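You operate a simulated robot arm through the tools that you are given. There is no shell and no other tool. Be economical: measure what you need, move in short steps, check, and stop when the job is done.

Carry out the task below with a simulated robot arm. There is one attempt and no reset: what you move stays moved.

TASK
Slide the yellow scoop along the long bench until it stands next to the grey brush.

It is judged by the outcome, as a careful person would: the job done as asked, and still so three seconds after it is handed in. It fails if anything else is knocked over, pushed out of place, dropped, spilled or broken.

THE ROBOT
A 7-joint arm with a two-finger parallel gripper, fixed in place. Base frame: the origin is at the foot of the arm, x ahead of it, y to its left, z up; the work surface is at about z = 0.8. Lengths are in m, angles in rad, forces in N, time in s.
With the tool pointing down near the work surface it reaches from about 0.24 to 0.68 m from the base axis. Its first joint turns from -1.152 to 1.152 rad. Payload 2.4 kg.
Tool frame: the origin (TCP) lies between the finger pads and is the grasp point; the fingertips stand 0.03 m ahead of it; z points along the fingers, y is the line along which they close. The gripper opens to 0.094 m. The fingers are 0.028 m wide and 0.01 m thick; the gripper's body (0.05 by 0.096 m) begins 0.055 m behind the TCP.
Orientation is that of the tool frame in the base frame, as [roll, pitch, yaw] about the fixed x, y, z axes, in that order (R = Rz(yaw) Ry(pitch) Rx(roll)). With the fingers straight down and closing along the base's y, the tool's x points along the base's -x, its y along +y and its z along -z.

THE INTERFACE
- The arm moves only by the tool jog_arm. Its argument "deltas" is a list of rows, each a list of 7 numbers: the shift along the base's x, y, z in m, then the turn, a rotation vector about the base's x, y, z in rad, then the gripper command, from -1 (fully open) to 1 (shut), values between in proportion. In form: [[tx, ty, tz, ax, ay, az, gripper], ...]. A call has 1 to 12 rows; each row is the pose to reach, as a shift and turn from the pose commanded when the call began. A row lasts 0.2 s, in which the tool goes at most 0.05 m and 0.15 rad; a call with a longer step from one row to the next is refused whole, and so is a gripper value outside its range. A pose out of reach is approached as far as the arm can. The call stops where the force on the tool passes 40 N (or 10 N more than at its start, if that is more) or the arm is blocked; 0.2 s more then pass. The fingers move at their own pace (about 0.153 m/s each) and stop on an object; they squeeze with about 24 N. The grip force told is the motor's: it shows also when the fingers shut on nothing. Time passes only in rows, and 0.2 s behind the last, so rows that repeat a pose let the fingers close. It gives the time, the measured TCP pose, the force on the tool (base axes), the opening and the grip force at its end, in the units of the frame above (readings bear some noise).
- Cameras (640 x 400 px; columns grow to the right, rows downward): "scene" is fixed at [0.0321, 0.4958, 1.4134]; the picture's right is [-0.63, -0.78, 0.00], its down [-0.66, 0.53, -0.53] and it looks along [0.41, -0.33, -0.85] (base axes); focal length 331 px, centre (320, 200). "wrist" rides on the gripper at [-0.037, 0, -0.058] in the tool frame; the picture's right is [0.00, -1.00, 0.00], its down [0.97, 0.00, -0.24] and it looks along [0.24, 0.00, 0.97] (tool axes); focal length 218 px, centre (320, 200).
- get_image(camera): a new picture of that camera. No time passes.
- locate(camera, pixels): for up to 12 pixels [column, row] of the newest picture of that camera ("zoom" is the newest enlarged one), the place [x, y, z] in the base frame of the surface seen there, good to about 0.002 m. No time passes.
- enlarge(camera, box): a new picture of the part [left, top, right, bottom] of that camera's present view, enlarged. No time passes.
- sign_off(): hands the job in; it is judged then, once.

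Work in short steps. Measure before you move; look again where a grasp or a placing could have gone wrong, and mend it. You have 60 turns and 26 pictures in all, the two below and enlarged ones among them. Open the gripper and draw the arm clear of the work before you hand the job in, unless the task says otherwise; then end with one line.

The tools are called after "Emit:" by a JSON object that holds its "fn" and its "kwargs". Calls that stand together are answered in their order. jog_arm: Moves the arm, as the interface text tells. Its arguments: {"type":"object","properties":{"deltas":{"type":"array","items":{"type":"array","items":{"type":"number"}}}},"required":["deltas"]} The other tools are called the same way: get_image (camera) takes a picture; locate (camera, pixels) gives the place of the surface under pixels of a picture; enlarge (camera, box) takes an enlarged picture of a part of a camera's view; sign_off () hands the job in.

At the start:

```text
t: 0.0
eef_pos: [0.2626, 0.3159, 1.0213]
orientation: [-3.142, 0.0, 3.142]
ft_force: [-0.8, -0.2, 0.2]
width: 0.094
gripper_force: 0.1
```

scene: 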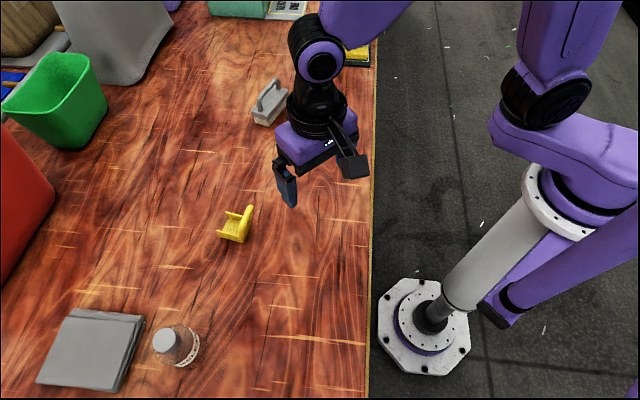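
wrist: 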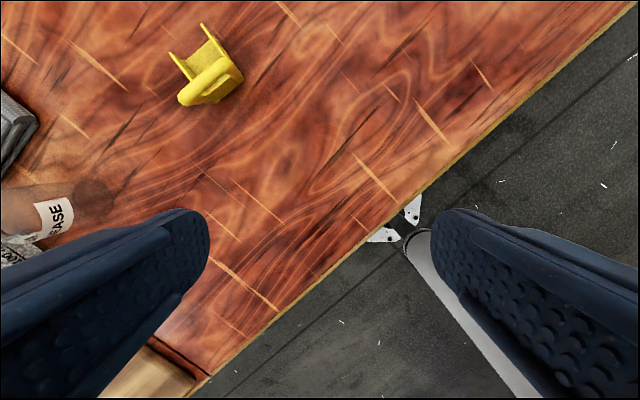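

The yellow scoop is near (236,226) and the grey brush near (270,103) in the scene picture. I'll enlarge both before measuring.

Emit:
{"fn": "enlarge", "kwargs": {"camera": "scene", "box": [180, 60, 340, 260]}}

Emit:
{"fn": "locate", "kwargs": {"camera": "scene", "pixels": [[221, 234], [243, 241], [250, 207], [229, 212], [246, 222], [255, 120], [268, 124], [274, 82], [288, 100], [265, 100], [360, 55], [180, 220]]}}

```text
2.00 times, centred on (260, 160) of scene
```

zoom: 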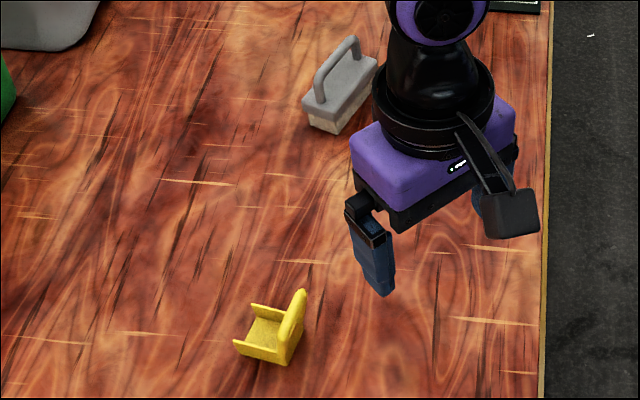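

```text
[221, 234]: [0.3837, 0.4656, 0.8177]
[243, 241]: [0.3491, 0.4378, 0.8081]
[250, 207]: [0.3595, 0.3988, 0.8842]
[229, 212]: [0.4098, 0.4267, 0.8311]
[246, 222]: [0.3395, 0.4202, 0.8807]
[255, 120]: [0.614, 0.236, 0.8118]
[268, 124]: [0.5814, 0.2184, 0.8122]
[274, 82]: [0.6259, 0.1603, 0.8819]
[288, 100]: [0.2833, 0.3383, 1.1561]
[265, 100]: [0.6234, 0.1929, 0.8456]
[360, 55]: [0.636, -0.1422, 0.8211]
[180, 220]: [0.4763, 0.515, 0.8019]
```

The scoop stands at about (0.37,0.43) with a tall back rising to z≈0.88. The brush is at about (0.60,0.20). I need closer views of both shapes.

Emit:
{"fn": "enlarge", "kwargs": {"camera": "scene", "box": [204, 195, 268, 250]}}

Emit:
{"fn": "enlarge", "kwargs": {"camera": "wrist", "box": [150, 10, 260, 120]}}

Emit:
{"fn": "locate", "kwargs": {"camera": "wrist", "pixels": [[168, 53], [202, 24], [186, 80], [242, 78], [183, 100], [225, 62], [205, 82], [215, 98], [200, 50], [189, 70], [215, 45], [192, 102]]}}

```text
7.27 times, centred on (236, 222) of scene
```

zoom: 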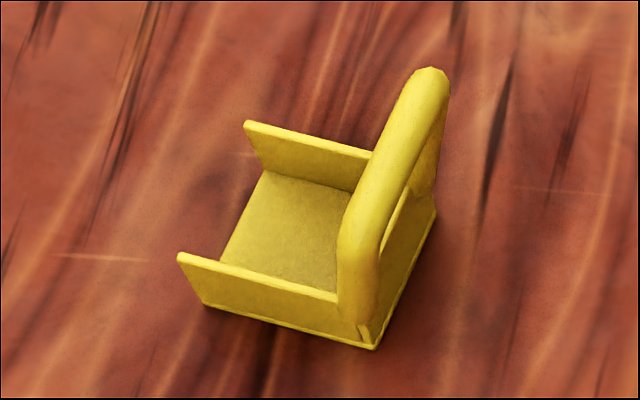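

```text
3.64 times, centred on (205, 65) of wrist
```

zoom: 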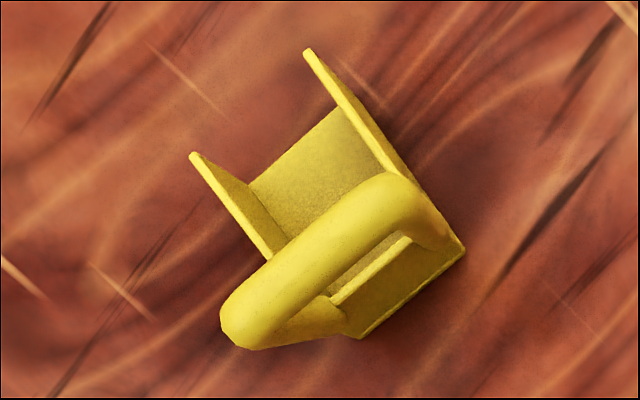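

```text
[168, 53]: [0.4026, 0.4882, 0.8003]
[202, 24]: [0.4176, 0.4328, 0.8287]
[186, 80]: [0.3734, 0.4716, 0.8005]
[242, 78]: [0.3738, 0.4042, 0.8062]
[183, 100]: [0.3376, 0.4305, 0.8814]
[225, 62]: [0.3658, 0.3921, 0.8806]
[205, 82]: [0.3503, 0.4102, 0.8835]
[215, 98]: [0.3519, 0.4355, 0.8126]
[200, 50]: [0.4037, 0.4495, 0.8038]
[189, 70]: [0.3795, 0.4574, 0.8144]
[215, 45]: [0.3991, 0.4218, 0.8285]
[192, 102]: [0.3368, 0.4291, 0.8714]
```

The scoop's handle bar runs from (0.338,0.430) to (0.366,0.392) at z≈0.88, and its open side faces about (0.8,0.6). I'll move above the handle and yaw by -0.93 so the fingers close across it.

Emit:
{"fn": "jog_arm", "kwargs": {"deltas": [[0.013, 0.014, 0, 0, 0, -0.133, -0.5], [0.026, 0.028, 0, 0, 0, -0.266, -0.3], [0.039, 0.042, 0, 0, 0, -0.4, -0.2], [0.052, 0.056, 0, 0, 0, -0.533, -0.2], [0.065, 0.07, 0, 0, 0, -0.665, -0.2], [0.078, 0.084, -0.02, 0, 0, -0.8, -0.2], [0.088, 0.095, -0.04, 0, 0, -0.93, -0.2], [0.088, 0.095, -0.04, 0, 0, -0.93, -0.2]]}}

Emit:
{"fn": "get_image", "kwargs": {"camera": "wrist"}}

Emit:
{"fn": "enlarge", "kwargs": {"camera": "scene", "box": [230, 60, 330, 140]}}

```text
t: 1.8
eef_pos: [0.3526, 0.4114, 0.9817]
orientation: [-3.141, 0.0, 2.209]
ft_force: [0.8, -0.4, -0.5]
width: 0.0563
gripper_force: 0.0
```

```text
20 pictures are left
```

wrist: 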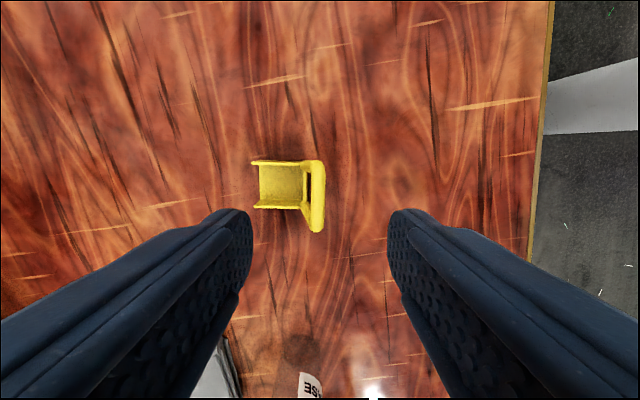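

```text
5.00 times, centred on (280, 100) of scene
```

zoom: 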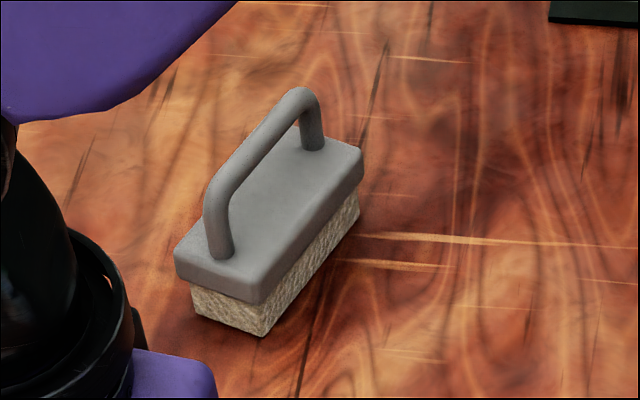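

The handle is aligned with the fingers (wrist 317,160–232) and the brush is now unobstructed. I'll measure both.

Emit:
{"fn": "locate", "kwargs": {"camera": "zoom", "pixels": [[178, 262], [255, 298], [360, 160], [262, 333], [358, 215], [195, 310], [212, 190], [298, 95], [222, 250], [314, 145], [270, 200]]}}

Emit:
{"fn": "locate", "kwargs": {"camera": "wrist", "pixels": [[318, 165], [318, 195], [318, 226], [312, 200], [324, 200], [306, 175], [255, 162], [256, 207], [285, 185], [304, 207]]}}

```text
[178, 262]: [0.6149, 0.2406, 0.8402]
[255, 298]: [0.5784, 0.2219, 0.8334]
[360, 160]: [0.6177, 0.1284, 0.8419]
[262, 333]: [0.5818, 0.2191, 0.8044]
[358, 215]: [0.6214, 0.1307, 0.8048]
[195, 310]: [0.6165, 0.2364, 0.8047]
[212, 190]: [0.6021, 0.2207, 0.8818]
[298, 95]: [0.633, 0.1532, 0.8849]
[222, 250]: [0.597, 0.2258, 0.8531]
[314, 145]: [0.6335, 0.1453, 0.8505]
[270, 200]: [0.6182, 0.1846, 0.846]
```

```text
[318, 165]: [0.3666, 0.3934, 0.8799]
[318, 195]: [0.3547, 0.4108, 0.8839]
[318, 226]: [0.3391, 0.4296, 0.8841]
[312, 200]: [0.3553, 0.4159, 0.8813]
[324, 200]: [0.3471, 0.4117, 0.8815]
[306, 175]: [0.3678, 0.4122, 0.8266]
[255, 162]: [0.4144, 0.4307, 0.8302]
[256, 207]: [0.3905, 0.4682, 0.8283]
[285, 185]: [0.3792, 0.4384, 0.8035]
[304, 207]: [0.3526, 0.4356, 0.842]
```

The brush's near long side runs from (0.578,0.222) to (0.618,0.128). The floor on the robot side looks clear and the straight path there has about 3 cm of clearance. I'll descend so the TCP is at the bar (z≈0.874) and close.

Emit:
{"fn": "jog_arm", "kwargs": {"deltas": [[-0.001, 0, -0.03, 0, 0, 0, -0.2], [-0.001, 0, -0.06, 0, 0, 0, -0.2], [-0.001, 0, -0.085, 0, 0, 0, -0.2], [-0.001, 0, -0.1, 0, 0, 0, -0.2], [-0.001, 0, -0.107, 0, 0, 0, -0.2], [-0.001, 0, -0.107, 0, 0, 0, -0.2], [-0.001, 0, -0.107, 0, 0, 0, 0.2], [-0.001, 0, -0.107, 0, 0, 0, 0.5], [-0.001, 0, -0.107, 0, 0, 0, 1], [-0.001, 0, -0.107, 0, 0, 0, 1]]}}

Emit:
{"fn": "get_image", "kwargs": {"camera": "scene"}}

```text
t: 4.0
eef_pos: [0.35, 0.4104, 0.8737]
orientation: [3.141, 0.001, 2.211]
ft_force: [-0.2, 0.4, -0.4]
width: 0.0145
gripper_force: 23.4
```

```text
18 pictures are left
```

scene: 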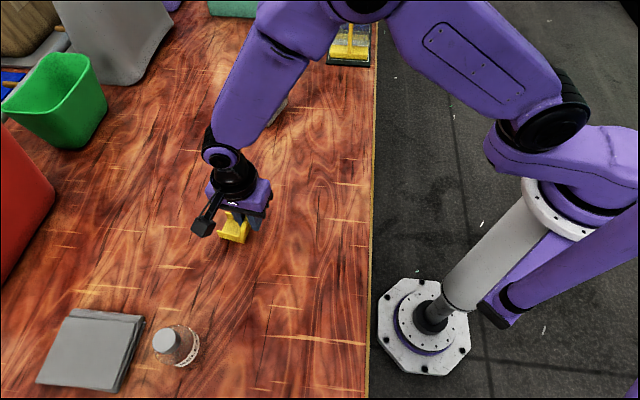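

The bar is gripped (width 0.0145) and the path is free. I'll slide half the distance toward the robot side of the brush.

Emit:
{"fn": "jog_arm", "kwargs": {"deltas": [[0.004, -0.007, 0, 0, 0, 0, 1], [0.012, -0.02, 0, 0, 0, 0, 1], [0.022, -0.036, 0, 0, 0, 0, 1], [0.032, -0.053, 0, 0, 0, 0, 1], [0.042, -0.07, 0, 0, 0, 0, 1], [0.052, -0.086, 0, 0, 0, 0, 1], [0.062, -0.103, 0, 0, 0, 0, 1], [0.072, -0.119, 0, 0, 0, 0, 1], [0.08, -0.132, 0, 0, 0, 0, 1], [0.084, -0.139, 0, 0, 0, 0, 1]]}}

Emit:
{"fn": "get_image", "kwargs": {"camera": "scene"}}

Emit:
{"fn": "get_image", "kwargs": {"camera": "wrist"}}

```text
t: 6.2
eef_pos: [0.4341, 0.2714, 0.8743]
orientation: [-3.141, -0.001, 2.212]
ft_force: [-1.0, -0.5, 0.0]
width: 0.0143
gripper_force: 23.8
```

```text
17 pictures are left
```

scene: 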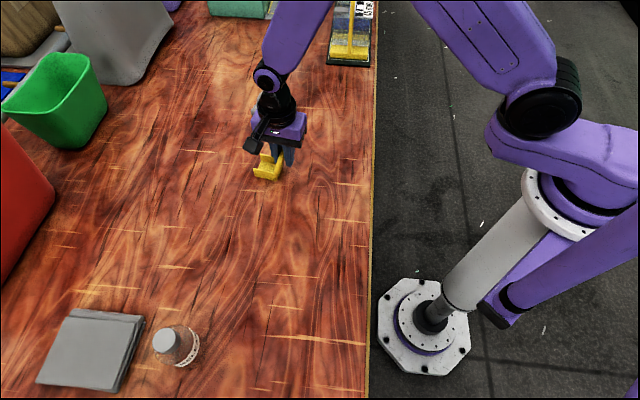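

```text
16 pictures are left
```

wrist: 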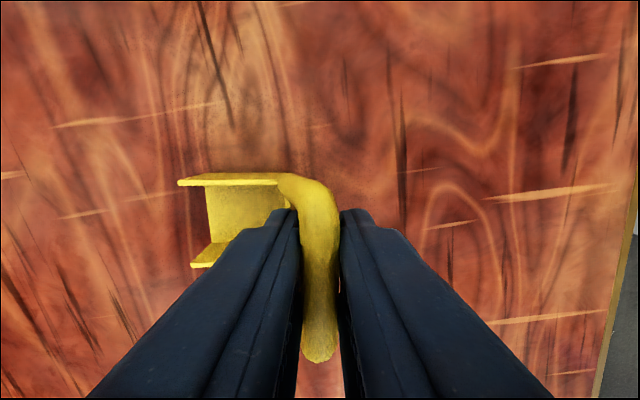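

The scoop slid flat with forces near zero. I'll continue and stop just short of the target to check the gap to the brush.

Emit:
{"fn": "jog_arm", "kwargs": {"deltas": [[0.004, -0.007, 0, 0, 0, 0, 1], [0.012, -0.02, 0, 0, 0, 0, 1], [0.022, -0.036, 0, 0, 0, 0, 1], [0.032, -0.053, 0, 0, 0, 0, 1], [0.042, -0.07, 0, 0, 0, 0, 1], [0.052, -0.086, 0, 0, 0, 0, 1], [0.06, -0.103, 0, 0, 0, 0, 1], [0.066, -0.119, 0, 0, 0, 0, 1], [0.07, -0.132, 0, 0, 0, 0, 1], [0.072, -0.139, 0, 0, 0, 0, 1]]}}

Emit:
{"fn": "get_image", "kwargs": {"camera": "wrist"}}

Emit:
{"fn": "enlarge", "kwargs": {"camera": "scene", "box": [230, 60, 330, 140]}}

```text
t: 8.4
eef_pos: [0.5068, 0.1326, 0.874]
orientation: [3.14, -0.001, 2.211]
ft_force: [-0.4, 0.5, 0.4]
width: 0.0144
gripper_force: 23.7
```

```text
15 pictures are left
```

wrist: 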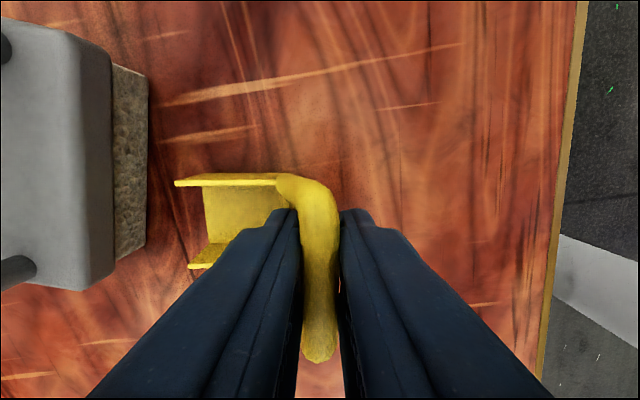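

```text
5.00 times, centred on (280, 100) of scene
```

zoom: 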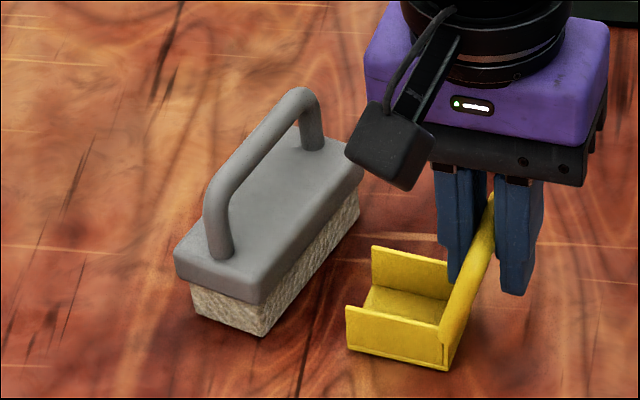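

The scoop now faces the brush's side and the brush hasn't moved. I'll measure the gap.

Emit:
{"fn": "locate", "kwargs": {"camera": "zoom", "pixels": [[347, 308], [373, 250], [349, 349], [262, 333], [358, 215], [255, 298], [446, 368]]}}

Emit:
{"fn": "locate", "kwargs": {"camera": "wrist", "pixels": [[178, 181], [190, 264], [147, 90], [145, 240], [112, 60], [115, 270]]}}

```text
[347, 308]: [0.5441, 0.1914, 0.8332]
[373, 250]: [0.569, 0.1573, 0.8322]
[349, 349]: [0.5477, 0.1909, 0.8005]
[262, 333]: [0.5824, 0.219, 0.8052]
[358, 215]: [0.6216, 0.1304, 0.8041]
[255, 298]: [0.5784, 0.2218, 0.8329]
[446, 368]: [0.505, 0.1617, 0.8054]
```

```text
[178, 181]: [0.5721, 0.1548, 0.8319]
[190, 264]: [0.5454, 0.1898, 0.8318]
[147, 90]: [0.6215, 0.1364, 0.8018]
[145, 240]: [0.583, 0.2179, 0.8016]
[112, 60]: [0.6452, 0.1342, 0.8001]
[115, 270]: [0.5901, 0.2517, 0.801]
```

The gap is about 3 cm. I'll slide 1.4 cm closer, leaving about 2 cm, and let it settle.

Emit:
{"fn": "jog_arm", "kwargs": {"deltas": [[0.003, 0.001, 0, 0, 0, 0, 1], [0.008, 0.003, 0, 0, 0, 0, 1], [0.013, 0.005, 0, 0, 0, 0, 1], [0.013, 0.005, 0, 0, 0, 0, 1], [0.013, 0.005, 0, 0, 0, 0, 0.5], [0.013, 0.005, 0, 0, 0, 0, 0.2], [0.013, 0.005, 0, 0, 0, 0, 0.1], [0.013, 0.005, 0, 0, 0, 0, 0.1], [0.013, 0.005, 0, 0, 0, 0, 0.1]]}}

Emit:
{"fn": "enlarge", "kwargs": {"camera": "scene", "box": [230, 60, 330, 140]}}

```text
t: 10.4
eef_pos: [0.5199, 0.1373, 0.8739]
orientation: [-3.14, 0.0, 2.211]
ft_force: [-0.5, 0.3, 0.8]
width: 0.0422
gripper_force: 0.2
```

```text
5.00 times, centred on (280, 100) of scene
```

zoom: 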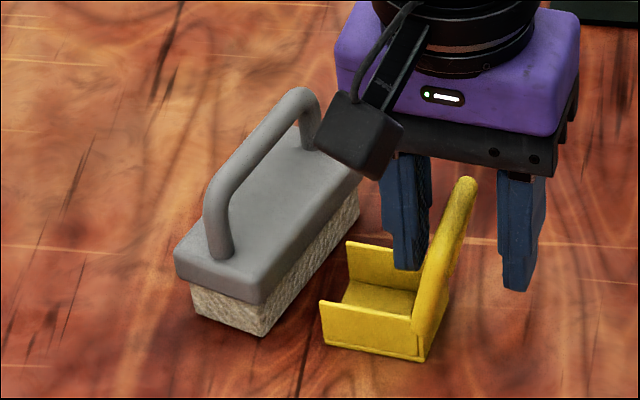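

The fingers are clear of the bar on both sides and the scoop stands upright. I'll rise straight up, then retreat.

Emit:
{"fn": "jog_arm", "kwargs": {"deltas": [[0, 0, 0.015, 0, 0, 0, 0.1], [0, 0, 0.04, 0, 0, 0, 0.1], [0, 0, 0.08, 0, 0, 0, 0.1], [0, 0, 0.12, 0, 0, 0, 0], [-0.03, -0.01, 0.15, 0, 0, 0, -0.5], [-0.07, -0.02, 0.16, 0, 0, 0, -1], [-0.11, -0.03, 0.16, 0, 0, 0, -1], [-0.15, -0.04, 0.16, 0, 0, 0, -1], [-0.18, -0.05, 0.16, 0, 0, 0, -1], [-0.18, -0.05, 0.16, 0, 0, 0, -1]]}}

Emit:
{"fn": "get_image", "kwargs": {"camera": "scene"}}

Emit:
{"fn": "enlarge", "kwargs": {"camera": "scene", "box": [230, 60, 330, 140]}}

```text
t: 12.6
eef_pos: [0.3388, 0.0886, 1.0334]
orientation: [-3.141, 0.002, 2.212]
ft_force: [-0.2, 0.8, -0.8]
width: 0.0942
gripper_force: 0.1
```

```text
12 pictures are left
```

scene: 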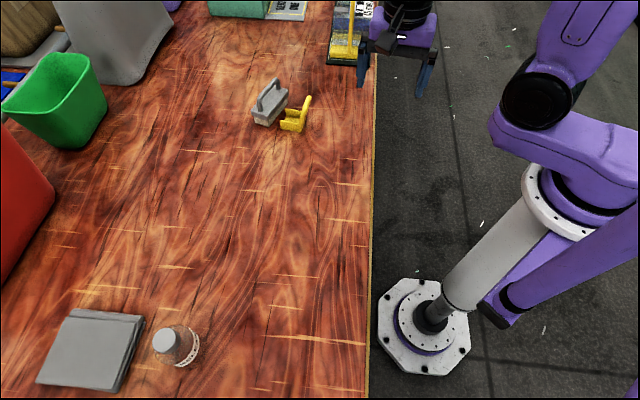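

```text
5.00 times, centred on (280, 100) of scene
```

zoom: 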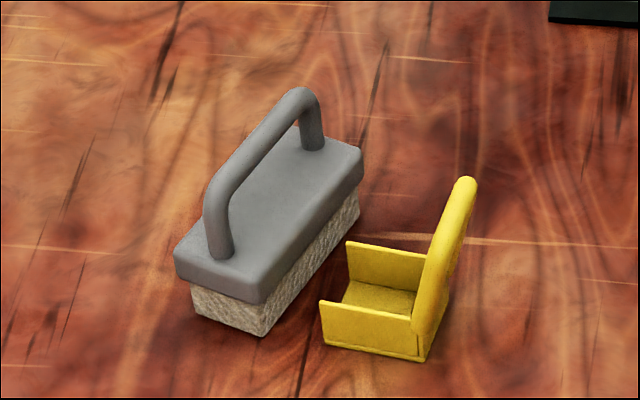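

The scoop stands upright about 2 cm from the brush, the brush hasn't moved, and the arm is clear. I'm handing the job in.

Emit:
{"fn": "sign_off", "kwargs": {}}

```text
The job is handed in.
```

The yellow scoop now stands upright next to the grey brush, about 2 cm from its side; nothing else was moved.
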